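You operate a simulated robot arm through the tools that you are given. There is no shell and no other tool. Be economical: measure what you need, move in short steps, check, and stop when the job is done.

The job below is to be done with a simulated two-armed robot. You get a single attempt, and the scene is never put back.

JOB
Pick up the white job card marked "tickets" with one hand, pass it to the other hand and put it on the top of the proof kit cabinet.

It is judged by the outcome, as a careful person would: the job done as asked, and still so three seconds after it is handed in. It fails if anything else is knocked over, pushed out of place, dropped, spilled or broken.

ROBOT AND FRAMES
Two 7-joint arms with two-finger parallel grippers on one trunk, on a base that drives. Base frame: it is fixed to the floor where the robot stands at the start and does not move with it; the origin is under the middle of the robot, x ahead of it, y to its left, z up. Lengths are in m, angles in rad, forces in N, time in s.
The left shoulder is at the start at [0.008, 0.116, 1.362], the right one opposite. With the tool pointing down near the work surface each hand reaches from about 0.24 to 0.62 m from the robot's upright axis, wherever it stands, measured 20 degrees to its own side. Places, roughly: top of the proof kit cabinet [-2.6, -2.8, 0.8]. Payload 1.57 kg a hand.
Tool frame (each hand has its own): the origin (TCP) lies between the finger pads and is the grasp point; the fingertips stand 0.03 m ahead of it; z points along the fingers, y is the line along which they close. The gripper opens to 0.08 m. The fingers are 0.017 m wide and 0.012 m thick; the gripper's body (0.04 by 0.082 m) begins 0.08 m behind the TCP.
Orientation is told as [roll, pitch, yaw] about the base's x, y, z axes, in that order, counted from this pose: with the fingers straight down and closing along the base's y, the tool's x points along the base's -x, its y along +y and its z along -z.

CONTROLS
- The arms move only by the tool apply_moves. It takes "left_steps", "right_steps" or both (then of equal length, played together; a hand with none holds still); each is a list that holds one entry, the list of rows, each a list of 7 numbers: the finger opening in m, from 0 to 0.08, then the shift along the base's x, y, z in m, then the turn, a rotation vector about the base's x, y, z in rad. In form: [[[fingers, x, y, z, ax, ay, az], ...]]. A call has 1 to 8 rows; each row is the pose to reach, as a shift and turn from the pose commanded when the call began. A row lasts 0.2 s, in which the tool goes at most 0.05 m and 0.15 rad; a call with a longer step from one row to the next is refused whole, and so is a gripper value outside its range. A pose out of reach is approached as far as the arm can. The call stops where the force on the tool passes 40 N (or 10 N more than at its start, if that is more) or the arm is blocked; 0.2 s more then pass. Each finger travels about 0.045 m/s and halts on what it meets, pressing with about 35 N; the grip force reading is that of the motor and also rises with nothing between the fingers. The clock runs only during rows and for 0.2 s after the last one: add rows that repeat a pose to give the fingers time. It gives the time, the measured TCP pose, the force on the tool (base axes), the opening and the grip force at its end, in the units of the frame above (readings bear some noise), with the torque about the TCP (base axes, N m) and any sound that the robot's microphone picked up.
- Cameras (640 x 400 px; columns grow to the right, rows downward): "scene" is now at [0.0723, -0.0414, 1.4899]; the picture's right is [-0.49, -0.87, -0.00], its down [-0.49, 0.28, -0.83] and it looks along [0.72, -0.40, -0.56] (base axes); focal length 225 px, centre (320, 200). "left" rides on the left gripper at [0.072, 0.007, -0.122] in its tool frame; the picture's right is [-0.09, 1.00, 0.00], its down [-0.84, -0.08, -0.54] and it looks along [-0.54, -0.05, 0.84] (tool axes); focal length 238 px, centre (320, 200). "right" rides on the right gripper at [0.072, -0.007, -0.122] in its tool frame; the picture's right is [0.09, 1.00, 0.00], its down [-0.84, 0.08, -0.54] and it looks along [-0.54, 0.05, 0.84] (tool axes); focal length 238 px, centre (320, 200). There is no depth. A picture from a camera that has moved, and an enlarged one, comes with that camera's place and axes in the base frame and with its lens.
- snapshot(camera): a new picture of that camera. It takes no simulated time.
- move_column(by): slides the trunk up (or, below 0, down) by that many m; the arms and the scene camera ride with it, the base frame stays. It gives what a move gives, with no picture.
- drive_base(legs): drives the robot by 1 to 6 legs, each [ahead, left, turn to the left] in m, m and rad, along the robot's own axes; the way and the turn of a leg run together, so that a leg with both is an arc; at most 1.5 m and 3.142 rad a leg. The arms and the cameras ride along, it lands a little off, and it stops where it bumps. It gives what a move gives.
- aim_head(pan, tilt): turns the head with the scene camera to pan (to the left, within 1.396 rad either way) and tilt (down, from -0.506 to 1.204), counted from straight ahead of the robot. It gives what a move gives.
- zoom(camera, box): a new picture of the part [left, top, right, bottom] of that camera's present view, enlarged. It takes no simulated time.
- sign_off(): hands the job in; it is judged then, once.

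Work in short steps. Places have to be worked out from the pictures, the camera data and where the tool is seen: move nearer, look again, correct. Check each grasp and each placing, and mend what went wrong. You have 120 turns and 100 pictures in all, those below and enlarged ones among them. Open the grippers and draw the arms clear of the work before you hand the job in, unless the task says otherwise; then end with one line.

The tools are called after ">>>" as name(argument=value, ...) on one line, values as JSON. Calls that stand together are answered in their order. apply_moves: Moves the arms, as the interface text tells. Its arguments: {"type":"object","properties":{"left_steps":{"type":"array"},"right_steps":{"type":"array"}},"required":[]} The other tools are called the same way: move_column (by) slides the trunk up or down; drive_base (legs) drives the base; aim_head (pan, tilt) turns the head that bears the scene camera; snapshot (camera) takes a picture; zoom (camera, box) takes an enlarged picture of a part of a camera's view; sign_off () hands the job in.

At the start:

```text
time_s: 0.0
left_ee_pos: [0.3875, -0.0011, 1.3646]
left_orientation: [-0.004, -0.026, 0.002]
left_force: [0.2, 0.7, -1.2]
left_wrist_torque: [0.01, 0.0, 0.03]
left_finger_gap: 0.0801
left_grasp_force: 0.1
right_ee_pos: [0.2554, -0.3364, 1.2904]
right_orientation: [-0.003, -0.01, 0.0]
right_force: [0.3, -0.6, 0.1]
right_wrist_torque: [0.0, 0.02, 0.03]
right_finger_gap: 0.0799
right_grasp_force: 0.1
trunk travel left (down, up): [-0.415, 0.155]
robot x, y, heading: [0.0001, 0.0028, 0.002]
head pan, tilt: [-0.513, 0.607]
```

scene: 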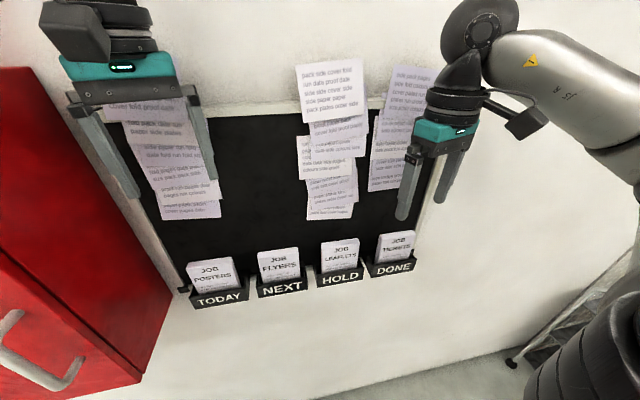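
right: 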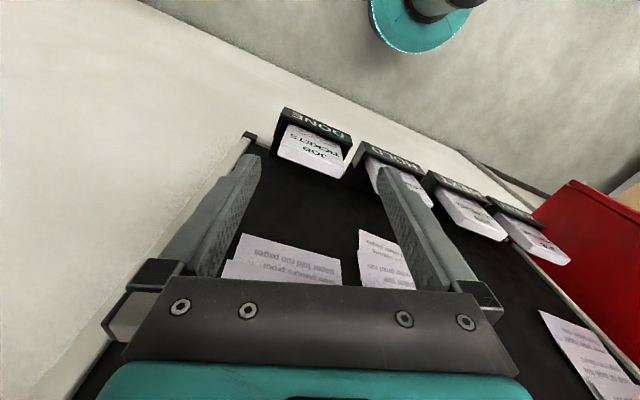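
left: 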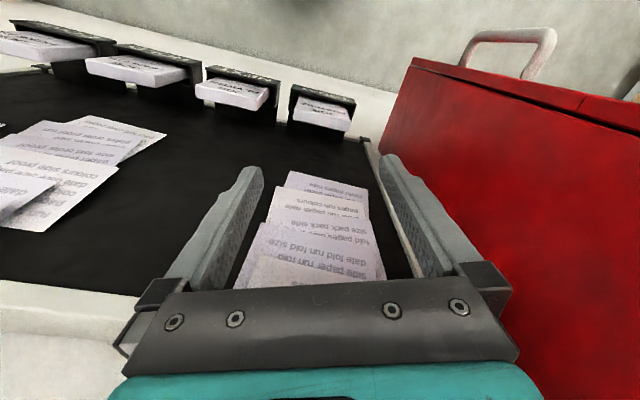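

I'll look at the cards more closely from the scene camera first.

>>> zoom(camera="scene", box=[300, 200, 460, 300])

>>> zoom(camera="right", box=[240, 80, 400, 180])

```text
4.00 times, centred on (380, 250) of scene
camera zoom: at [0.0723, -0.0414, 1.4899], right [-0.49, -0.87, 0.0], down [-0.49, 0.28, -0.83], along [0.72, -0.4, -0.56], focal length 901 px, centre (80, 0)
```

zoom: 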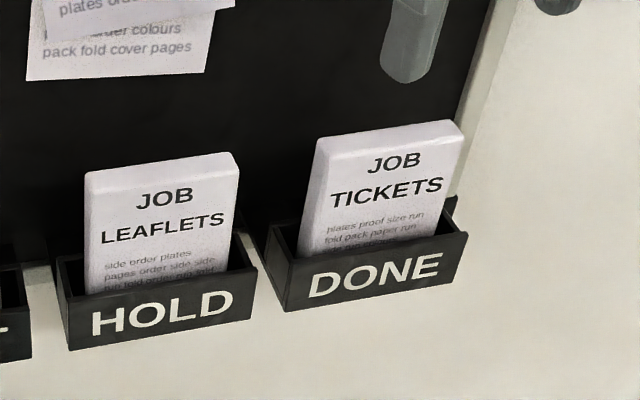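

```text
4.00 times, centred on (320, 130) of right
camera zoom: at [0.1832, -0.3432, 1.4106], right [-0.09, 1.0, 0.0], down [0.83, 0.08, 0.55], along [0.55, 0.05, -0.84], focal length 953 px, centre (320, 480)
```

zoom: 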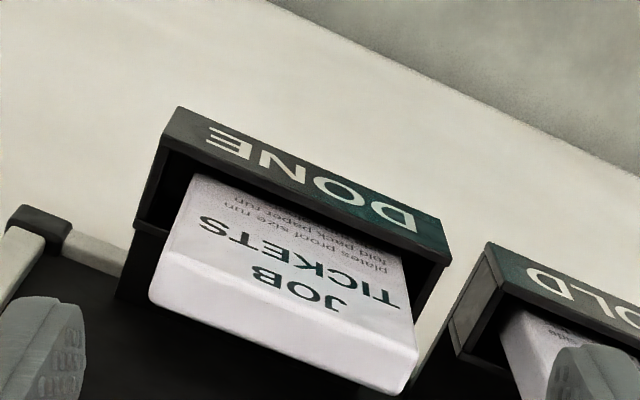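

The card's top is near [0.29, -0.344, 1.172]. The wall runs along about (0.34, 0.94), and the card is about 0.075 wide. I'll yaw the right hand by -0.35 so its closing line follows the wall, then look again.

>>> apply_moves(right_steps=[[[0.08, -0.01, 0.0, 0, 0, 0, -0.12], [0.08, -0.02, 0.0, 0, 0, 0, -0.24], [0.08, -0.03, 0.01, 0, 0, 0, -0.35], [0.08, -0.03, 0.01, 0, 0, 0, -0.35]]])

>>> snapshot(camera="right")

>>> zoom(camera="scene", box=[360, 220, 440, 270])

```text
time_s: 1.0
left_ee_pos: [0.391, -0.0029, 1.3657]
left_orientation: [-0.005, -0.029, 0.002]
left_force: [0.4, -0.3, 0.6]
left_wrist_torque: [-0.01, 0.02, 0.0]
left_finger_gap: 0.0801
left_grasp_force: 0.1
right_ee_pos: [0.2276, -0.3269, 1.2891]
right_orientation: [0.001, -0.007, -0.35]
right_force: [-0.1, 0.5, -0.5]
right_wrist_torque: [-0.01, 0.01, -0.04]
right_finger_gap: 0.0799
right_grasp_force: 0.0
trunk travel left (down, up): [-0.415, 0.155]
robot x, y, heading: [-0.0003, 0.0025, 0.002]
head pan, tilt: [-0.513, 0.607]
```

```text
94 pictures are left
camera right: at [0.1575, -0.3087, 1.4098], right [0.26, 0.97, 0.0], down [0.81, -0.21, 0.55], along [0.53, -0.14, -0.84], focal length 238 px, centre (320, 200)
```

right: 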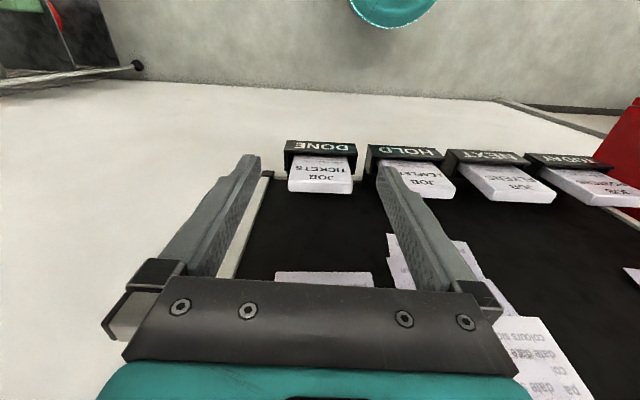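

```text
8.00 times, centred on (400, 245) of scene
camera zoom: at [0.0747, -0.0428, 1.4896], right [-0.49, -0.87, 0.0], down [-0.49, 0.28, -0.83], along [0.72, -0.4, -0.56], focal length 1802 px, centre (-320, -160)
```

zoom: 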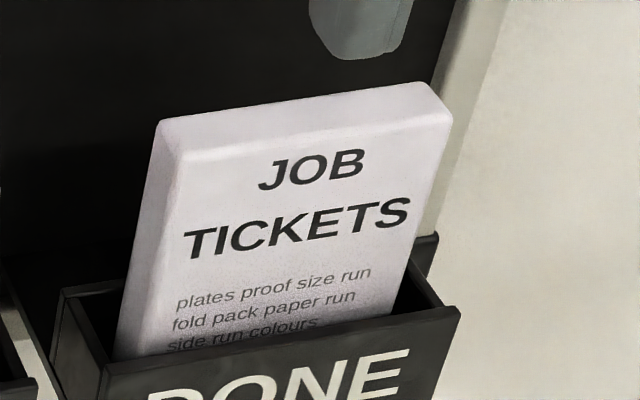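

The hand now looks nearly lined up with the card. I'll zoom in on the card to measure its width and depth.

>>> zoom(camera="right", box=[270, 130, 370, 200])

```text
5.71 times, centred on (320, 165) of right
camera zoom: at [0.1575, -0.3087, 1.4098], right [0.26, 0.97, 0.0], down [0.81, -0.21, 0.55], along [0.53, -0.14, -0.84], focal length 1362 px, centre (320, 400)
```

zoom: 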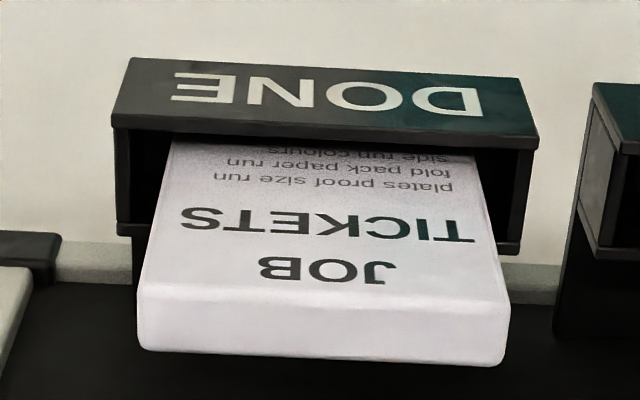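

The measured card is about 0.0745 wide, 0.015 thick and sticks out of the pocket by about 0.07. Its front top centre is [0.285, -0.342, 1.17], with only about 7 mm behind it, so I'll pinch across the width. I tilt the right hand away from the board, correct the yaw to -0.307 and close in a little.

>>> apply_moves(right_steps=[[[0.08, 0.005, 0, 0, -0.034, -0.107, 0.01], [0.08, 0.01, -0.001, -0.01, -0.068, -0.214, 0.02], [0.08, 0.015, -0.002, -0.02, -0.102, -0.321, 0.03], [0.08, 0.02, -0.003, -0.03, -0.136, -0.429, 0.043], [0.08, 0.02, -0.003, -0.03, -0.136, -0.429, 0.043], [0.08, 0.02, -0.003, -0.03, -0.136, -0.429, 0.043]]])

>>> snapshot(camera="right")

>>> snapshot(camera="scene")

```text
time_s: 2.4
left_ee_pos: [0.3893, -0.0028, 1.3654]
left_orientation: [-0.005, -0.031, 0.001]
left_force: [0.3, -0.4, 0.6]
left_wrist_torque: [-0.01, 0.02, 0.04]
left_finger_gap: 0.0797
left_grasp_force: 0.0
right_ee_pos: [0.2584, -0.339, 1.2664]
right_orientation: [0.012, -0.457, -0.309]
right_force: [-0.8, -0.2, -0.9]
right_wrist_torque: [0.01, 0.0, -0.02]
right_finger_gap: 0.0797
right_grasp_force: 0.1
right hand out of reach, approached as far as the arm can: row 4, 5, 6
trunk travel left (down, up): [-0.415, 0.155]
robot x, y, heading: [0.0039, -0.0033, 0.001]
head pan, tilt: [-0.513, 0.607]
```

```text
91 pictures are left
camera right: at [0.1435, -0.312, 1.3427], right [0.22, 0.98, -0.03], down [0.51, -0.09, 0.86], along [0.83, -0.2, -0.52], focal length 238 px, centre (320, 200)
```

right: 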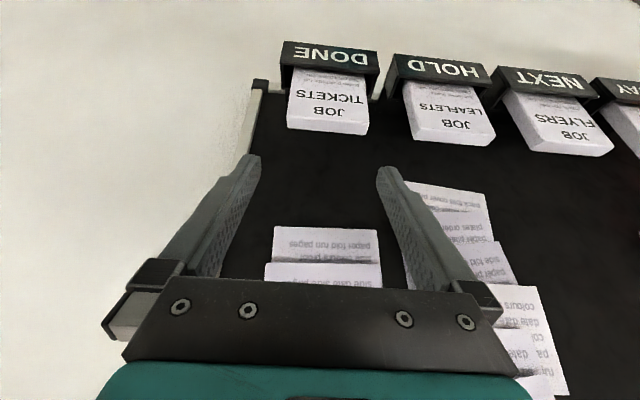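

```text
90 pictures are left
camera scene: at [0.0749, -0.043, 1.4896], right [-0.49, -0.87, 0.0], down [-0.49, 0.28, -0.83], along [0.72, -0.4, -0.56], focal length 225 px, centre (320, 200)
```

scene: 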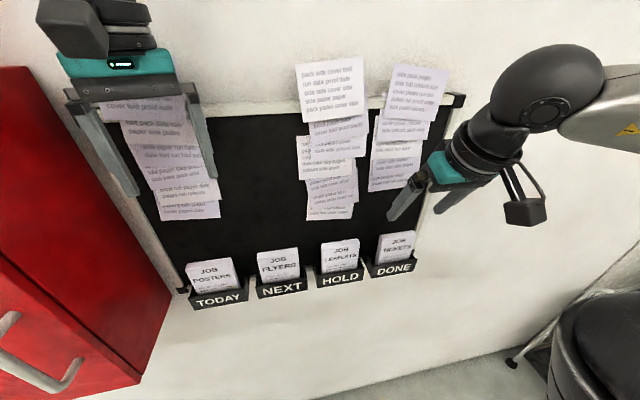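

The right hand is close to its near reach limit. I'll back the base 0.12 m to give the arm room.

>>> drive_base(legs=[[-0.12, 0, 0]])

```text
time_s: 3.1
left_ee_pos: [0.3919, -0.0037, 1.3677]
left_orientation: [-0.005, -0.034, 0.001]
left_force: [0.1, 0.1, -0.1]
left_wrist_torque: [-0.02, -0.01, -0.02]
left_finger_gap: 0.0803
left_grasp_force: 0.0
right_ee_pos: [0.2605, -0.3394, 1.265]
right_orientation: [0.012, -0.454, -0.307]
right_force: [0.0, 0.1, -0.2]
right_wrist_torque: [0.02, 0.01, -0.03]
right_finger_gap: 0.0797
right_grasp_force: 0.1
trunk travel left (down, up): [-0.415, 0.155]
robot x, y, heading: [-0.0048, 0.0012, 0.002]
head pan, tilt: [-0.513, 0.607]
stopped in leg 1: the robot was blocked; the commanded pose is now the measured one
```

The base is blocked behind. I'll look around the robot to see its surroundings.

>>> aim_head(pan=-1.39, tilt=0.8)

>>> snapshot(camera="scene")

>>> aim_head(pan=1.39, tilt=0.8)

>>> snapshot(camera="scene")

```text
time_s: 4.3
left_ee_pos: [0.391, -0.003, 1.3677]
left_orientation: [-0.005, -0.032, 0.002]
left_force: [-0.3, 0.3, 0.8]
left_wrist_torque: [0.0, 0.01, -0.01]
left_finger_gap: 0.08
left_grasp_force: 0.2
right_ee_pos: [0.2589, -0.3397, 1.2646]
right_orientation: [0.011, -0.455, -0.308]
right_force: [-0.2, -0.3, 0.2]
right_wrist_torque: [0.03, 0.02, -0.01]
right_finger_gap: 0.0798
right_grasp_force: 0.0
trunk travel left (down, up): [-0.415, 0.155]
robot x, y, heading: [-0.0028, -0.0007, 0.003]
head pan, tilt: [-1.389, 0.799]
```

```text
89 pictures are left
camera scene: at [0.0145, -0.0802, 1.4727], right [-0.98, -0.18, 0.0], down [-0.13, 0.7, -0.7], along [0.13, -0.69, -0.72], focal length 225 px, centre (320, 200)
```

scene: 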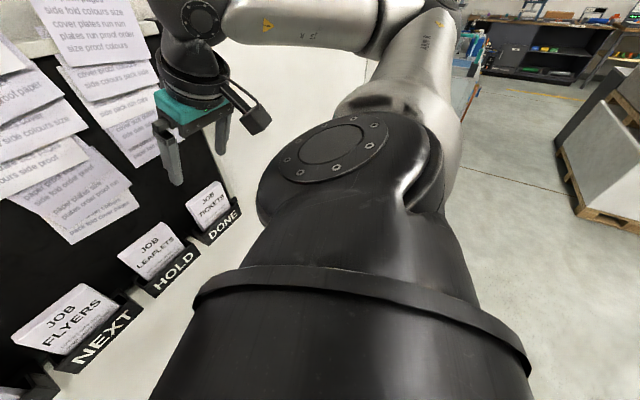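

```text
time_s: 6.7
left_ee_pos: [0.3921, -0.0031, 1.3672]
left_orientation: [-0.004, -0.032, 0.001]
left_force: [0.5, 0.2, 0.9]
left_wrist_torque: [-0.05, -0.01, 0.02]
left_finger_gap: 0.0799
left_grasp_force: 0.2
right_ee_pos: [0.2599, -0.3397, 1.2636]
right_orientation: [0.013, -0.454, -0.309]
right_force: [0.5, 0.2, -0.2]
right_wrist_torque: [-0.01, -0.05, -0.04]
right_finger_gap: 0.0802
right_grasp_force: 0.0
trunk travel left (down, up): [-0.415, 0.155]
robot x, y, heading: [-0.0036, 0.0008, 0.003]
head pan, tilt: [1.389, 0.799]
```

```text
88 pictures are left
camera scene: at [0.0142, 0.0782, 1.4726], right [0.98, -0.18, 0.0], down [-0.13, -0.71, -0.7], along [0.13, 0.69, -0.72], focal length 225 px, centre (320, 200)
```

scene: 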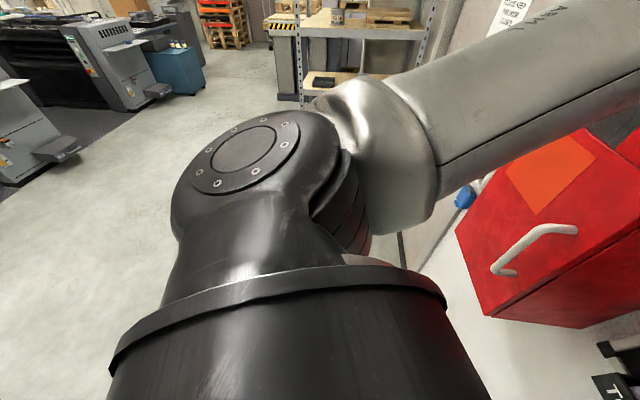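

Nothing visible explains the block. I'll try a smaller diagonal backward move away from the wall.

>>> drive_base(legs=[[-0.03, 0.0, 0]])

>>> aim_head(pan=1.39, tilt=1.2)

>>> snapshot(camera="scene")

```text
time_s: 7.6
left_ee_pos: [0.3664, -0.0028, 1.3644]
left_orientation: [-0.007, -0.028, 0.003]
left_force: [-0.1, -0.3, 0.8]
left_wrist_torque: [0.02, -0.04, -0.02]
left_finger_gap: 0.0801
left_grasp_force: 0.0
right_ee_pos: [0.2338, -0.3398, 1.2636]
right_orientation: [0.012, -0.45, -0.309]
right_force: [-0.4, 0.1, 0.0]
right_wrist_torque: [0.0, 0.01, 0.03]
right_finger_gap: 0.0802
right_grasp_force: 0.1
trunk travel left (down, up): [-0.415, 0.155]
robot x, y, heading: [-0.0352, 0.0062, 0.003]
head pan, tilt: [1.389, 0.799]
```

```text
time_s: 8.4
left_ee_pos: [0.3674, -0.0028, 1.3651]
left_orientation: [-0.005, -0.026, 0.002]
left_force: [0.5, 0.2, -0.1]
left_wrist_torque: [-0.03, -0.01, -0.02]
left_finger_gap: 0.0798
left_grasp_force: 0.2
right_ee_pos: [0.2328, -0.3417, 1.2635]
right_orientation: [0.013, -0.451, -0.308]
right_force: [0.0, -0.1, 0.8]
right_wrist_torque: [-0.02, 0.03, -0.01]
right_finger_gap: 0.0803
right_grasp_force: 0.0
trunk travel left (down, up): [-0.415, 0.155]
robot x, y, heading: [-0.0331, 0.0005, 0.003]
head pan, tilt: [1.389, 1.201]
```

```text
87 pictures are left
camera scene: at [-0.0146, 0.0539, 1.4448], right [0.98, -0.18, 0.0], down [-0.17, -0.92, -0.36], along [0.07, 0.36, -0.93], focal length 225 px, centre (320, 200)
```

scene: 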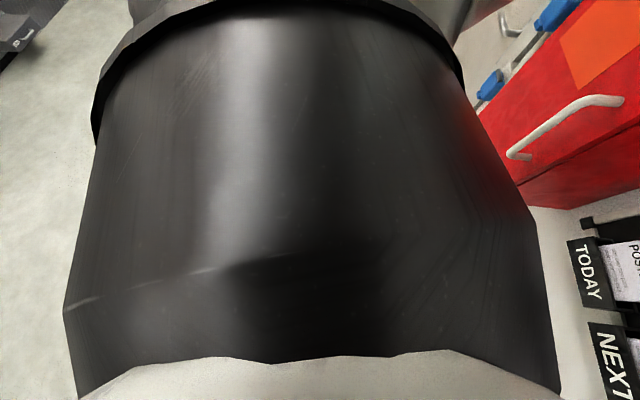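

This time it moved back freely. I'll continue another 0.09 m and aim the head back at the card.

>>> drive_base(legs=[[-0.09, 0.0, 0]])

>>> aim_head(pan=-0.6, tilt=0.6)

```text
time_s: 9.6
left_ee_pos: [0.2769, -0.0039, 1.3642]
left_orientation: [-0.005, -0.025, 0.001]
left_force: [-0.5, -0.4, 0.4]
left_wrist_torque: [0.02, 0.01, 0.0]
left_finger_gap: 0.08
left_grasp_force: 0.1
right_ee_pos: [0.1444, -0.3404, 1.2625]
right_orientation: [0.012, -0.452, -0.305]
right_force: [-1.3, 0.8, 0.5]
right_wrist_torque: [0.02, -0.05, 0.0]
right_finger_gap: 0.08
right_grasp_force: 0.1
trunk travel left (down, up): [-0.415, 0.155]
robot x, y, heading: [-0.1247, -0.0032, -0.002]
head pan, tilt: [1.389, 1.201]
```

```text
time_s: 11.5
left_ee_pos: [0.2777, -0.0041, 1.3635]
left_orientation: [-0.005, -0.026, 0.002]
left_force: [0.1, -0.3, -0.1]
left_wrist_torque: [-0.02, -0.02, -0.01]
left_finger_gap: 0.0801
left_grasp_force: 0.1
right_ee_pos: [0.1437, -0.3407, 1.2633]
right_orientation: [0.013, -0.452, -0.307]
right_force: [0.0, -0.7, 0.0]
right_wrist_torque: [0.03, -0.01, -0.02]
right_finger_gap: 0.0799
right_grasp_force: 0.1
trunk travel left (down, up): [-0.415, 0.155]
robot x, y, heading: [-0.1256, -0.0, -0.002]
head pan, tilt: [-0.6, 0.6]
```

Now I have room. I move the right hand to a pre-grasp just above and in front of the card (target about [0.2565, -0.3324, 1.22]) and look.

>>> apply_moves(right_steps=[[[0.08, 0.038, 0.003, -0.014, 0, 0, 0], [0.08, 0.076, 0.006, -0.028, 0, 0, 0], [0.08, 0.113, 0.008, -0.043, 0, 0, 0], [0.08, 0.113, 0.008, -0.043, 0, 0, 0]]])

>>> snapshot(camera="right")

>>> zoom(camera="scene", box=[280, 120, 440, 240])

```text
time_s: 12.5
left_ee_pos: [0.2765, -0.0042, 1.3643]
left_orientation: [-0.004, -0.026, 0.001]
left_force: [-0.4, 0.4, 0.1]
left_wrist_torque: [-0.02, -0.02, -0.01]
left_finger_gap: 0.0801
left_grasp_force: 0.0
right_ee_pos: [0.2559, -0.3304, 1.2185]
right_orientation: [0.012, -0.449, -0.309]
right_force: [-0.6, -0.3, 0.3]
right_wrist_torque: [0.0, -0.02, -0.04]
right_finger_gap: 0.0801
right_grasp_force: 0.0
trunk travel left (down, up): [-0.415, 0.155]
robot x, y, heading: [-0.1248, -0.0014, -0.003]
head pan, tilt: [-0.6, 0.6]
```

```text
86 pictures are left
camera right: at [0.142, -0.3039, 1.2963], right [0.22, 0.98, -0.03], down [0.51, -0.09, 0.85], along [0.83, -0.2, -0.52], focal length 238 px, centre (320, 200)
```

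right: 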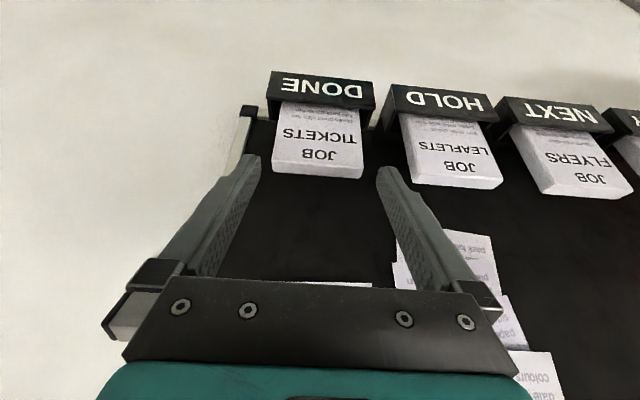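

```text
3.33 times, centred on (360, 180) of scene
camera zoom: at [-0.0425, -0.051, 1.4895], right [-0.56, -0.83, 0.0], down [-0.47, 0.32, -0.83], along [0.68, -0.47, -0.56], focal length 751 px, centre (187, 267)
```

zoom: 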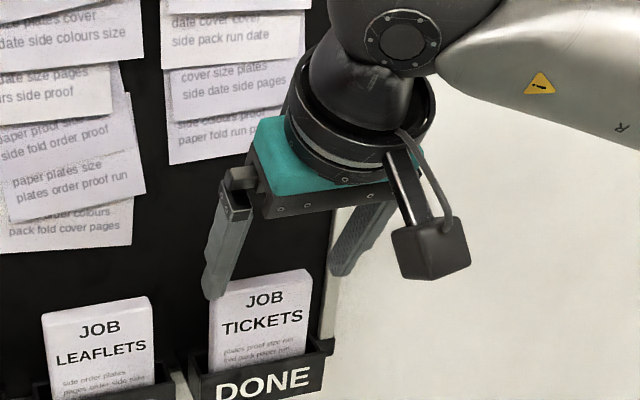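

The card sits centred between the fingers. I'll zoom to measure lateral and yaw error.

>>> zoom(camera="right", box=[240, 70, 400, 190])

```text
3.33 times, centred on (320, 130) of right
camera zoom: at [0.142, -0.3039, 1.2963], right [0.22, 0.98, -0.03], down [0.51, -0.09, 0.85], along [0.83, -0.2, -0.52], focal length 794 px, centre (320, 433)
```

zoom: 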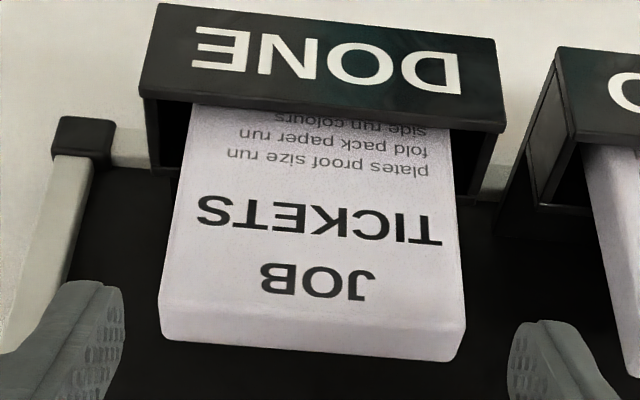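

The card centre is about 1 mm toward -u from the hand's plane and the yaw matches. I go halfway down along the tool axis and check.

>>> apply_moves(right_steps=[[[0.08, 0.008, -0.003, -0.015, 0, 0, 0], [0.08, 0.016, -0.006, -0.03, 0, 0, 0], [0.08, 0.016, -0.006, -0.03, 0, 0, 0]]])

>>> zoom(camera="right", box=[240, 80, 400, 200])

>>> zoom(camera="scene", box=[320, 170, 400, 230])

```text
time_s: 13.3
left_ee_pos: [0.2766, -0.0032, 1.3644]
left_orientation: [-0.005, -0.026, 0.003]
left_force: [-0.6, 0.4, -0.7]
left_wrist_torque: [0.0, 0.0, 0.01]
left_finger_gap: 0.0798
left_grasp_force: 0.1
right_ee_pos: [0.273, -0.3373, 1.1879]
right_orientation: [0.013, -0.453, -0.306]
right_force: [0.1, -0.4, -0.4]
right_wrist_torque: [0.01, -0.03, -0.01]
right_finger_gap: 0.08
right_grasp_force: 0.0
trunk travel left (down, up): [-0.415, 0.155]
robot x, y, heading: [-0.1239, -0.0019, -0.006]
head pan, tilt: [-0.6, 0.6]
```

```text
3.33 times, centred on (320, 140) of right
camera zoom: at [0.1587, -0.3101, 1.2666], right [0.22, 0.98, -0.03], down [0.51, -0.09, 0.85], along [0.83, -0.2, -0.52], focal length 794 px, centre (320, 400)
```

zoom: 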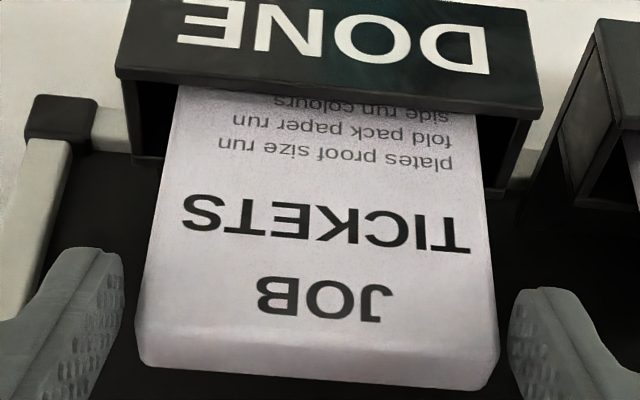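

```text
6.67 times, centred on (360, 200) of scene
camera zoom: at [-0.0416, -0.051, 1.4894], right [-0.56, -0.83, 0.0], down [-0.47, 0.32, -0.83], along [0.68, -0.47, -0.56], focal length 1502 px, centre (53, 200)
```

zoom: 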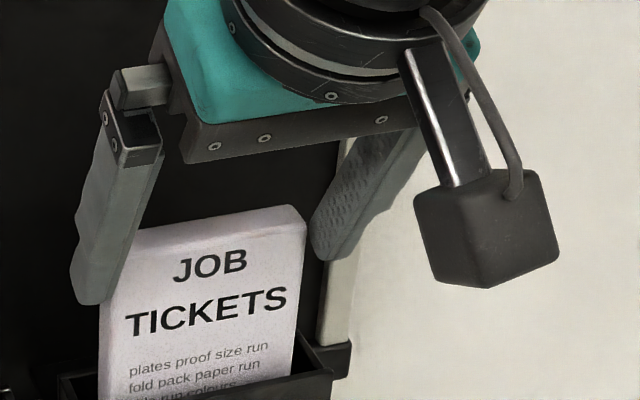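

Fingers and card are centred within half a millimetre and parallel. I continue down to the grasp height with the fingers open.

>>> apply_moves(right_steps=[[[0.08, 0.004, -0.0012, -0.009, 0, 0, 0], [0.08, 0.009, -0.0025, -0.018, 0, 0, 0], [0.08, 0.013, -0.0038, -0.028, 0, 0, 0], [0.08, 0.013, -0.0038, -0.028, 0, 0, 0]]])

>>> snapshot(camera="right")

>>> zoom(camera="scene", box=[320, 170, 400, 230])

```text
time_s: 14.3
left_ee_pos: [0.2778, -0.0027, 1.3639]
left_orientation: [-0.005, -0.026, 0.001]
left_force: [-0.1, -0.4, 0.1]
left_wrist_torque: [0.01, 0.02, -0.02]
left_finger_gap: 0.0798
left_grasp_force: 0.1
right_ee_pos: [0.2855, -0.342, 1.1612]
right_orientation: [0.011, -0.447, -0.306]
right_force: [-0.3, 0.2, 0.2]
right_wrist_torque: [0.0, 0.01, 0.0]
right_finger_gap: 0.0799
right_grasp_force: 0.1
trunk travel left (down, up): [-0.415, 0.155]
robot x, y, heading: [-0.1257, 0.0009, 0.001]
head pan, tilt: [-0.6, 0.6]
```

```text
81 pictures are left
camera right: at [0.1721, -0.3153, 1.2387], right [0.22, 0.98, -0.03], down [0.52, -0.09, 0.85], along [0.83, -0.2, -0.52], focal length 238 px, centre (320, 200)
```

right: 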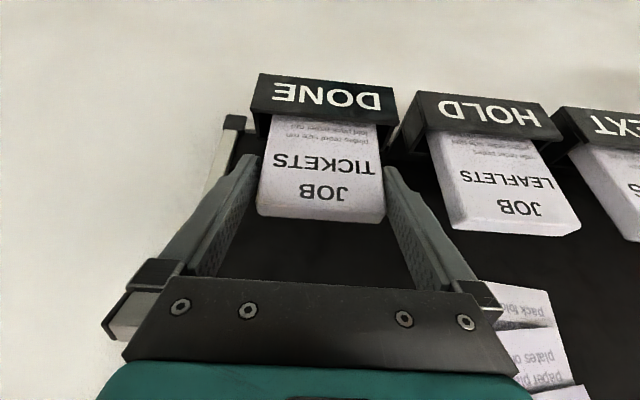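

```text
6.67 times, centred on (360, 200) of scene
camera zoom: at [-0.0415, -0.051, 1.4894], right [-0.56, -0.83, 0.0], down [-0.47, 0.32, -0.83], along [0.68, -0.47, -0.56], focal length 1502 px, centre (53, 200)
```

zoom: 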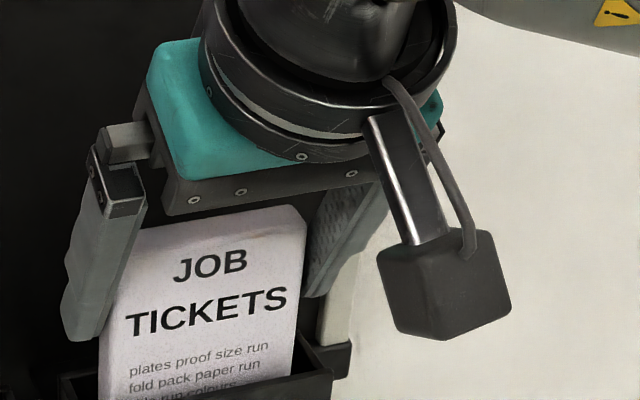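

The fingers straddle the card's sides with no contact force. I close the right gripper.

>>> apply_moves(right_steps=[[[0.06, 0.0, 0.0, 0, 0, 0, 0], [0.04, 0, 0, 0, 0, 0, 0], [0.04, 0, 0, 0, 0, 0, 0]]])

>>> snapshot(camera="right")

```text
time_s: 15.1
left_ee_pos: [0.2774, -0.0036, 1.365]
left_orientation: [-0.005, -0.026, 0.003]
left_force: [0.1, 0.4, 0.0]
left_wrist_torque: [0.0, -0.01, -0.02]
left_finger_gap: 0.0799
left_grasp_force: 0.1
right_ee_pos: [0.287, -0.3426, 1.161]
right_orientation: [0.013, -0.449, -0.306]
right_force: [0.2, -0.2, 0.5]
right_wrist_torque: [-0.02, 0.0, 0.0]
right_finger_gap: 0.0743
right_grasp_force: 35.3
trunk travel left (down, up): [-0.415, 0.155]
robot x, y, heading: [-0.1241, -0.0004, -0.001]
head pan, tilt: [-0.6, 0.6]
```

```text
79 pictures are left
camera right: at [0.1721, -0.3153, 1.2389], right [0.22, 0.98, -0.03], down [0.52, -0.09, 0.85], along [0.83, -0.2, -0.52], focal length 238 px, centre (320, 200)
```

right: 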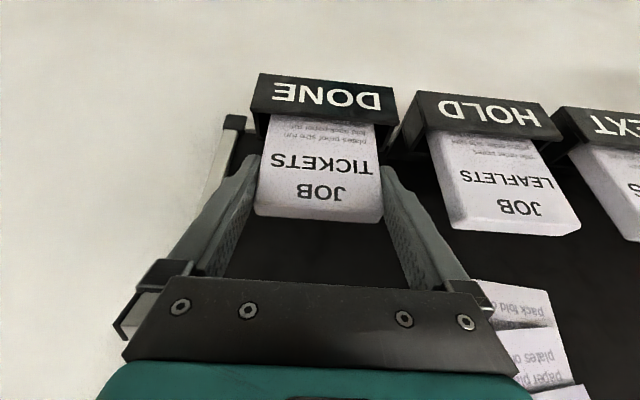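

The gripper holds at 0.0743 with 35 N, which matches the card's width. I lift straight up slowly.

>>> apply_moves(right_steps=[[[0.04, 0.0, 0.0, 0.01, 0, 0, 0], [0.04, 0, 0, 0.025, 0, 0, 0], [0.04, 0, 0, 0.04, 0, 0, 0], [0.04, 0, 0, 0.055, 0, 0, 0], [0.04, 0, 0, 0.07, 0, 0, 0], [0.04, 0, 0, 0.07, 0, 0, 0]]])

>>> snapshot(camera="scene")

>>> snapshot(camera="right")

```text
time_s: 16.5
left_ee_pos: [0.2779, -0.0032, 1.3649]
left_orientation: [-0.006, -0.029, 0.003]
left_force: [0.7, 0.4, 0.8]
left_wrist_torque: [-0.01, -0.01, 0.01]
left_finger_gap: 0.0801
left_grasp_force: 0.1
right_ee_pos: [0.286, -0.3414, 1.2316]
right_orientation: [0.013, -0.449, -0.307]
right_force: [0.5, 0.0, -0.7]
right_wrist_torque: [-0.02, 0.03, -0.01]
right_finger_gap: 0.0741
right_grasp_force: 35.2
trunk travel left (down, up): [-0.415, 0.155]
robot x, y, heading: [-0.1231, -0.0005, -0.005]
head pan, tilt: [-0.6, 0.6]
```

```text
78 pictures are left
camera scene: at [-0.0414, -0.0512, 1.4894], right [-0.56, -0.83, 0.0], down [-0.47, 0.32, -0.83], along [0.68, -0.47, -0.56], focal length 225 px, centre (320, 200)
```

scene: 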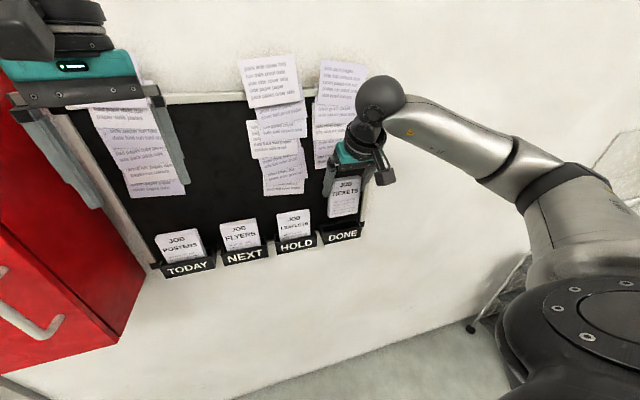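

```text
77 pictures are left
camera right: at [0.172, -0.3149, 1.3089], right [0.22, 0.98, -0.03], down [0.52, -0.09, 0.85], along [0.83, -0.2, -0.52], focal length 238 px, centre (320, 200)
```

right: 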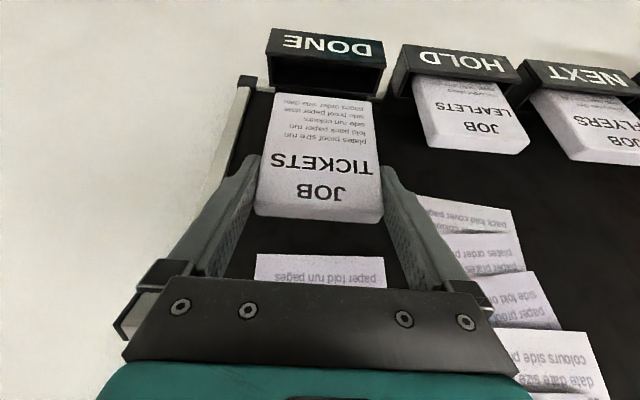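

The card came out and the pocket looks empty. I raise it 3 cm more, then draw it back from the board.

>>> apply_moves(right_steps=[[[0.04, 0.0, 0.0, 0.015, 0, 0, 0], [0.04, 0, 0, 0.03, 0, 0, 0], [0.04, -0.019, 0.006, 0.035, 0, 0, 0], [0.04, -0.048, 0.015, 0.035, 0, 0, 0], [0.04, -0.076, 0.024, 0.035, 0, 0, 0], [0.04, -0.076, 0.024, 0.035, 0, 0, 0]]])

>>> snapshot(camera="right")

>>> snapshot(camera="scene")

```text
time_s: 17.9
left_ee_pos: [0.2789, -0.0031, 1.3639]
left_orientation: [-0.004, -0.026, 0.001]
left_force: [0.0, 0.3, -0.2]
left_wrist_torque: [-0.02, 0.02, 0.02]
left_finger_gap: 0.0797
left_grasp_force: 0.0
right_ee_pos: [0.2116, -0.3183, 1.2671]
right_orientation: [0.012, -0.447, -0.308]
right_force: [-0.4, 0.0, -0.4]
right_wrist_torque: [0.0, 0.04, 0.04]
right_finger_gap: 0.0742
right_grasp_force: 34.9
trunk travel left (down, up): [-0.415, 0.155]
robot x, y, heading: [-0.1252, -0.0014, -0.001]
head pan, tilt: [-0.6, 0.6]
```

```text
76 pictures are left
camera right: at [0.0966, -0.2907, 1.3453], right [0.22, 0.98, -0.03], down [0.52, -0.09, 0.85], along [0.83, -0.2, -0.52], focal length 238 px, centre (320, 200)
```

right: 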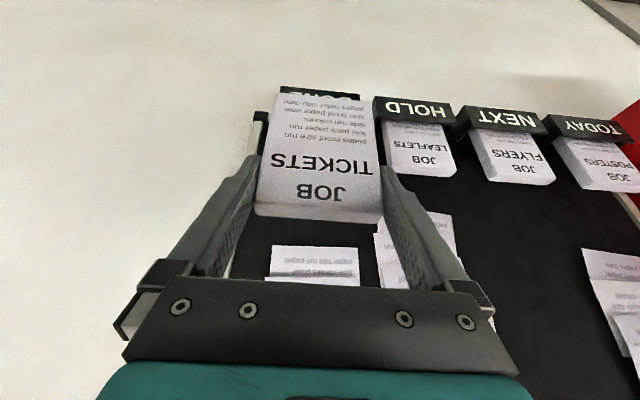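

```text
75 pictures are left
camera scene: at [-0.0408, -0.0512, 1.4893], right [-0.56, -0.83, 0.0], down [-0.47, 0.32, -0.82], along [0.68, -0.47, -0.57], focal length 225 px, centre (320, 200)
```

scene: 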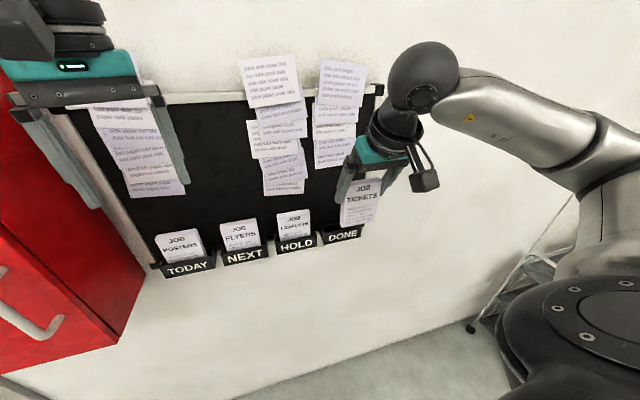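

The card is firmly held and about 0.10 m long. I back the robot away from the wall for a clear handover space.

>>> drive_base(legs=[[-0.35, 0.0, 0]])

>>> aim_head(pan=-0.5, tilt=0.5)

>>> snapshot(camera="scene")

```text
time_s: 20.1
left_ee_pos: [-0.0729, -0.0045, 1.365]
left_orientation: [-0.005, -0.027, 0.0]
left_force: [-0.5, 1.2, -0.7]
left_wrist_torque: [-0.03, -0.04, 0.01]
left_finger_gap: 0.0799
left_grasp_force: 0.2
right_ee_pos: [-0.1402, -0.3183, 1.2672]
right_orientation: [0.013, -0.451, -0.312]
right_force: [-0.4, -0.1, -0.3]
right_wrist_torque: [-0.01, -0.03, 0.02]
right_finger_gap: 0.0741
right_grasp_force: 35.2
trunk travel left (down, up): [-0.415, 0.155]
robot x, y, heading: [-0.4728, 0.0009, 0.002]
head pan, tilt: [-0.6, 0.6]
```

```text
time_s: 20.8
left_ee_pos: [-0.0712, -0.0047, 1.3637]
left_orientation: [-0.004, -0.027, 0.001]
left_force: [0.4, -0.5, 0.7]
left_wrist_torque: [0.03, 0.0, 0.02]
left_finger_gap: 0.0803
left_grasp_force: 0.1
right_ee_pos: [-0.1396, -0.3196, 1.2656]
right_orientation: [0.011, -0.448, -0.31]
right_force: [-0.3, -0.2, 0.0]
right_wrist_torque: [-0.01, -0.05, -0.02]
right_finger_gap: 0.0744
right_grasp_force: 34.5
trunk travel left (down, up): [-0.415, 0.155]
robot x, y, heading: [-0.4732, -0.001, -0.003]
head pan, tilt: [-0.499, 0.499]
```

```text
74 pictures are left
camera scene: at [-0.3836, -0.0449, 1.4984], right [-0.48, -0.88, 0.0], down [-0.42, 0.23, -0.88], along [0.77, -0.42, -0.48], focal length 225 px, centre (320, 200)
```

scene: 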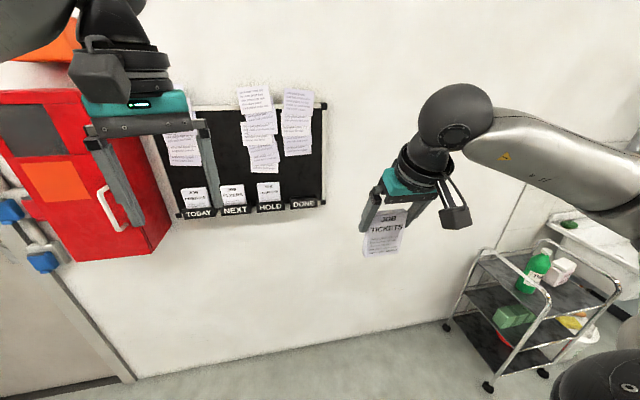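

The card hangs clear. For the handover I'll turn the right hand so the card's back faces left. The left hand can then come in horizontally from the left and straddle its lower half. First I yaw the right hand while the left one moves out to the left and yaws too.

>>> apply_moves(right_steps=[[[0.04, 0.005, 0.01, 0, 0, 0, 0.13], [0.04, 0.01, 0.02, 0, 0, 0, 0.26], [0.04, 0.015, 0.03, 0, 0, 0, 0.39], [0.04, 0.02, 0.04, 0, 0, 0, 0.52], [0.04, 0.025, 0.05, 0, 0, 0, 0.65], [0.04, 0.03, 0.06, 0, 0, 0, 0.78], [0.04, 0.035, 0.07, 0, 0, 0, 0.91], [0.04, 0.035, 0.07, 0, 0, 0, 0.94]]], left_steps=[[[0.08, 0, 0.03, -0.01, 0, 0, 0.13], [0.08, 0, 0.06, -0.02, 0, 0, 0.26], [0.08, 0, 0.09, -0.03, 0, 0, 0.39], [0.08, 0, 0.12, -0.04, 0, 0, 0.52], [0.08, 0, 0.15, -0.06, 0, 0, 0.65], [0.08, 0, 0.18, -0.08, 0, 0, 0.78], [0.08, 0, 0.21, -0.1, 0, 0, 0.91], [0.08, 0, 0.22, -0.12, 0, 0, 0.94]]])

```text
time_s: 22.6
left_ee_pos: [-0.0711, 0.2165, 1.2433]
left_orientation: [-0.006, -0.026, 0.942]
left_force: [-0.3, 0.0, -0.2]
left_wrist_torque: [-0.03, 0.0, 0.01]
left_finger_gap: 0.0801
left_grasp_force: 0.0
right_ee_pos: [-0.1037, -0.2482, 1.2693]
right_orientation: [0.013, -0.45, 0.631]
right_force: [-0.3, -0.1, 0.0]
right_wrist_torque: [0.02, 0.01, 0.04]
right_finger_gap: 0.0742
right_grasp_force: 34.8
trunk travel left (down, up): [-0.415, 0.155]
robot x, y, heading: [-0.4709, -0.0009, 0.001]
head pan, tilt: [-0.499, 0.499]
```

Both track well. I complete the yaw on both hands.

>>> apply_moves(right_steps=[[[0.04, 0.0, 0.015, 0, 0, 0, 0.13], [0.04, 0.0, 0.03, 0, 0, 0, 0.26], [0.04, 0.0, 0.045, 0, 0, 0, 0.39], [0.04, 0.0, 0.06, 0, 0, 0, 0.52], [0.04, 0.0, 0.075, 0, 0, 0, 0.65], [0.04, 0.0, 0.09, 0, 0, 0, 0.78], [0.04, 0.0, 0.1, 0, 0, 0, 0.91], [0.04, 0.0, 0.1, 0, 0, 0, 0.939]]], left_steps=[[[0.08, 0, 0.01, 0, 0, 0, 0.1], [0.08, 0, 0.02, 0, 0, 0, 0.2], [0.08, 0, 0.03, 0, 0, 0, 0.3], [0.08, 0, 0.03, 0, 0, 0, 0.4], [0.08, 0, 0.03, 0, 0, 0, 0.5], [0.08, 0, 0.03, 0, 0, 0, 0.6], [0.08, 0, 0.03, 0, 0, 0, 0.63], [0.08, 0, 0.03, 0, 0, 0, 0.63]]])

```text
time_s: 24.4
left_ee_pos: [-0.0702, 0.2462, 1.2446]
left_orientation: [-0.005, -0.025, 1.572]
left_force: [0.4, -0.2, -1.1]
left_wrist_torque: [-0.03, 0.04, -0.04]
left_finger_gap: 0.08
left_grasp_force: 0.0
right_ee_pos: [-0.2163, -0.0687, 1.3059]
right_orientation: [0.014, -0.446, 1.565]
right_force: [-0.3, -1.0, -0.8]
right_wrist_torque: [-0.03, 0.01, 0.01]
right_finger_gap: 0.0745
right_grasp_force: 35.3
right hand out of reach, approached as far as the arm can: row 1, 2, 3, 4, 5, 6, 7, 8
trunk travel left (down, up): [-0.415, 0.155]
robot x, y, heading: [-0.4683, -0.0005, 0.001]
head pan, tilt: [-0.499, 0.499]
```

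The right hand reached the orientation but drifted in position (arm limit). I look at the state.

>>> aim_head(pan=0.0, tilt=0.6)

>>> snapshot(camera="scene")

```text
time_s: 25.4
left_ee_pos: [-0.0713, 0.2455, 1.2438]
left_orientation: [-0.006, -0.028, 1.569]
left_force: [0.9, -0.7, -0.3]
left_wrist_torque: [0.04, 0.0, 0.0]
left_finger_gap: 0.0799
left_grasp_force: 0.1
right_ee_pos: [-0.217, -0.069, 1.3055]
right_orientation: [0.013, -0.449, 1.565]
right_force: [-0.1, 0.0, -0.7]
right_wrist_torque: [0.02, -0.01, 0.02]
right_finger_gap: 0.0742
right_grasp_force: 35.9
trunk travel left (down, up): [-0.415, 0.155]
robot x, y, heading: [-0.4735, 0.0013, -0.002]
head pan, tilt: [0.0, 0.6]
```

```text
73 pictures are left
camera scene: at [-0.3751, -0.0012, 1.4894], right [0.0, -1.0, 0.0], down [-0.56, 0.0, -0.83], along [0.83, 0.0, -0.56], focal length 225 px, centre (320, 200)
```

scene: 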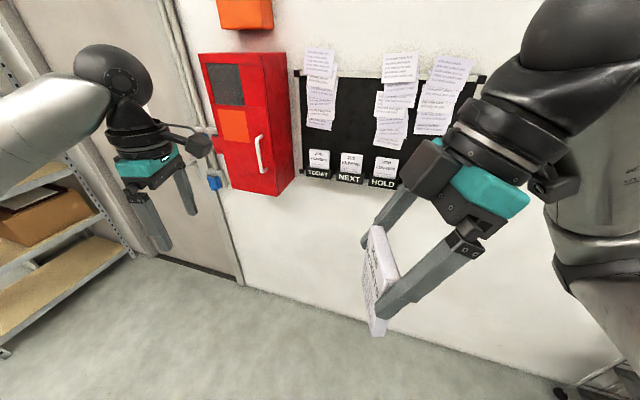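

Yaw 1.57 is beyond the right arm's comfort, so I'll use another handover. I turn the card to yaw about 0.5, and the left hand will pinch its thickness at the lower left edge, pointing forward-right. Right yaws back; the left starts rolling toward horizontal.

>>> apply_moves(right_steps=[[[0.04, 0.0, -0.01, 0, 0, 0, -0.14], [0.04, 0.0, -0.02, 0, 0, 0, -0.28], [0.04, 0.0, -0.03, 0, 0, 0, -0.42], [0.04, 0.0, -0.04, 0, 0, 0, -0.56], [0.04, 0.0, -0.05, 0, 0, 0, -0.7], [0.04, 0.0, -0.06, 0, 0, 0, -0.84], [0.04, 0.0, -0.07, 0, 0, 0, -0.98], [0.04, 0.0, -0.07, 0, 0, 0, -1.067]]], left_steps=[[[0.08, 0, 0.01, 0, -0.13, 0, 0], [0.08, 0, 0.02, 0, -0.26, 0, 0], [0.08, 0, 0.03, 0, -0.39, 0, 0], [0.08, 0, 0.03, 0, -0.52, 0, 0], [0.08, 0, 0.03, 0, -0.65, 0, 0], [0.08, 0, 0.03, 0, -0.78, 0, 0], [0.08, 0, 0.03, 0, -0.91, 0, 0], [0.08, 0, 0.03, 0, -1.04, 0, 0]]])

>>> snapshot(camera="scene")

```text
time_s: 27.1
left_ee_pos: [-0.0708, 0.2768, 1.2452]
left_orientation: [-0.007, 1.018, 1.569]
left_force: [-0.6, 0.7, -0.9]
left_wrist_torque: [-0.01, -0.01, -0.02]
left_finger_gap: 0.0798
left_grasp_force: 0.1
right_ee_pos: [-0.1997, -0.1419, 1.3182]
right_orientation: [0.013, -0.446, 0.5]
right_force: [0.0, 0.4, 0.1]
right_wrist_torque: [-0.03, 0.03, -0.02]
right_finger_gap: 0.0744
right_grasp_force: 35.7
right hand out of reach, approached as far as the arm can: row 5, 6, 7, 8
trunk travel left (down, up): [-0.415, 0.155]
robot x, y, heading: [-0.4701, -0.0, 0.0]
head pan, tilt: [0.0, 0.6]
```

```text
72 pictures are left
camera scene: at [-0.375, -0.0007, 1.4893], right [0.0, -1.0, 0.0], down [-0.57, 0.0, -0.82], along [0.82, 0.0, -0.57], focal length 225 px, centre (320, 200)
```

scene: 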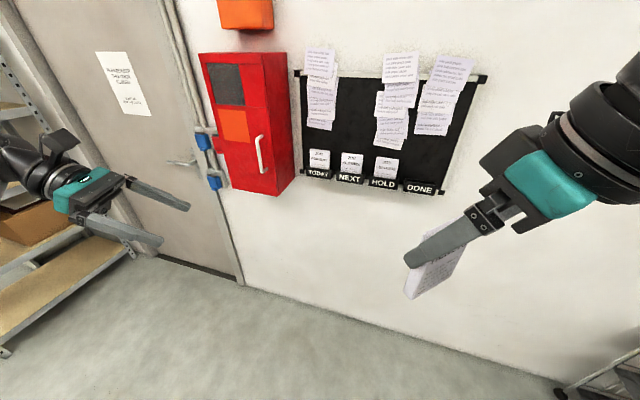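

The left hand rolls fine. The right hand is just too near the body, so I move it forward, outward and down while the left finishes its roll.

>>> apply_moves(right_steps=[[[0.04, 0.032, -0.02, -0.017, 0, 0, 0], [0.04, 0.064, -0.04, -0.034, 0, 0, 0], [0.04, 0.096, -0.06, -0.05, 0, 0, 0], [0.04, 0.127, -0.078, -0.068, 0, 0, 0], [0.04, 0.127, -0.078, -0.068, 0, 0, 0]]], left_steps=[[[0.08, 0, 0.0, 0, -0.13, 0, 0], [0.08, 0, 0.0, 0, -0.26, 0, 0], [0.08, 0, 0.0, 0, -0.39, 0, 0], [0.08, 0, 0.0, 0, -0.52, 0, 0], [0.08, 0, 0.0, 0, -0.55, 0, 0]]])

>>> snapshot(camera="scene")

```text
time_s: 28.4
left_ee_pos: [-0.0718, 0.2765, 1.2452]
left_orientation: [-0.269, 1.566, 1.307]
left_force: [-0.2, 0.7, -0.2]
left_wrist_torque: [0.01, 0.0, 0.02]
left_finger_gap: 0.0801
left_grasp_force: 0.1
right_ee_pos: [-0.072, -0.2245, 1.2508]
right_orientation: [0.011, -0.447, 0.502]
right_force: [0.9, -0.5, -0.6]
right_wrist_torque: [-0.01, 0.04, -0.01]
right_finger_gap: 0.0741
right_grasp_force: 34.9
trunk travel left (down, up): [-0.415, 0.155]
robot x, y, heading: [-0.4743, 0.0005, -0.0]
head pan, tilt: [0.0, 0.6]
```

```text
71 pictures are left
camera scene: at [-0.3755, -0.0011, 1.4894], right [0.0, -1.0, 0.0], down [-0.56, 0.0, -0.83], along [0.83, 0.0, -0.56], focal length 225 px, centre (320, 200)
```

scene: 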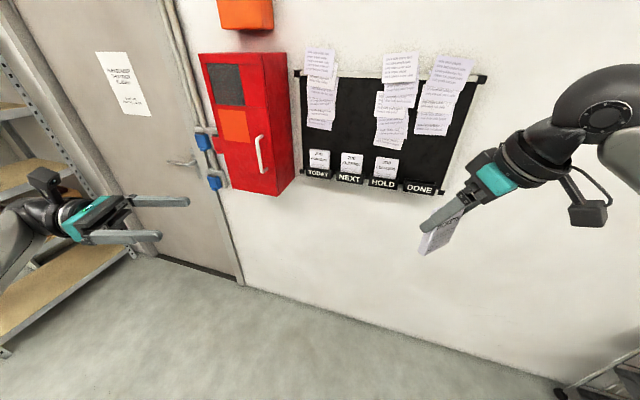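

The right hand is in place. I bring it 8 cm further forward and swing the left hand (yaw +0.5) toward a pre-grasp left of the card's lower edge.

>>> apply_moves(right_steps=[[[0.04, 0.015, 0, 0, 0, 0, 0], [0.04, 0.03, 0, 0, 0, 0, 0], [0.04, 0.045, 0, 0, 0, 0, 0], [0.04, 0.06, 0, 0, 0, 0, 0], [0.04, 0.08, 0, 0, 0, 0, 0], [0.04, 0.08, 0, 0, 0, 0, 0]]], left_steps=[[[0.08, 0.005, -0.04, -0.01, 0, 0, 0.12], [0.08, 0.01, -0.08, -0.02, 0, 0, 0.24], [0.08, 0.015, -0.12, -0.03, 0, 0, 0.36], [0.08, 0.02, -0.16, -0.04, 0, 0, 0.48], [0.08, 0.025, -0.2, -0.056, 0, 0, 0.5], [0.08, 0.025, -0.22, -0.056, 0, 0, 0.5]]])

>>> snapshot(camera="scene")

>>> snapshot(camera="left")

```text
time_s: 29.8
left_ee_pos: [-0.0464, 0.0553, 1.1886]
left_orientation: [-0.134, 1.564, 1.941]
left_force: [-0.1, 0.2, -0.3]
left_wrist_torque: [-0.03, -0.03, 0.01]
left_finger_gap: 0.0799
left_grasp_force: 0.0
right_ee_pos: [0.0079, -0.2201, 1.2523]
right_orientation: [0.01, -0.45, 0.503]
right_force: [0.0, -0.2, -0.7]
right_wrist_torque: [-0.02, -0.02, 0.02]
right_finger_gap: 0.0743
right_grasp_force: 35.1
trunk travel left (down, up): [-0.415, 0.155]
robot x, y, heading: [-0.4727, -0.0025, 0.0]
head pan, tilt: [0.0, 0.6]
```

```text
70 pictures are left
camera scene: at [-0.3757, -0.0015, 1.4894], right [0.0, -1.0, 0.0], down [-0.56, 0.0, -0.83], along [0.83, 0.0, -0.56], focal length 225 px, centre (320, 200)
```

scene: 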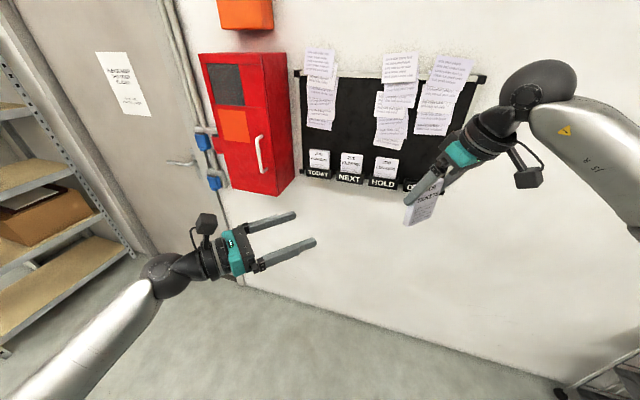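

```text
69 pictures are left
camera left: at [-0.1111, 0.1576, 1.2617], right [-0.87, -0.48, -0.09], down [-0.2, 0.52, -0.83], along [0.45, -0.71, -0.54], focal length 238 px, centre (320, 200)
```

left: 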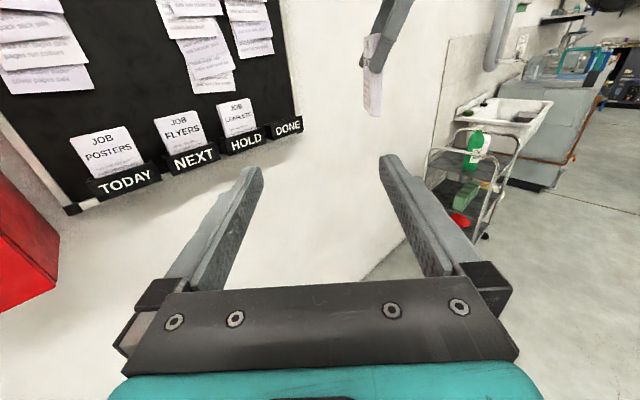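

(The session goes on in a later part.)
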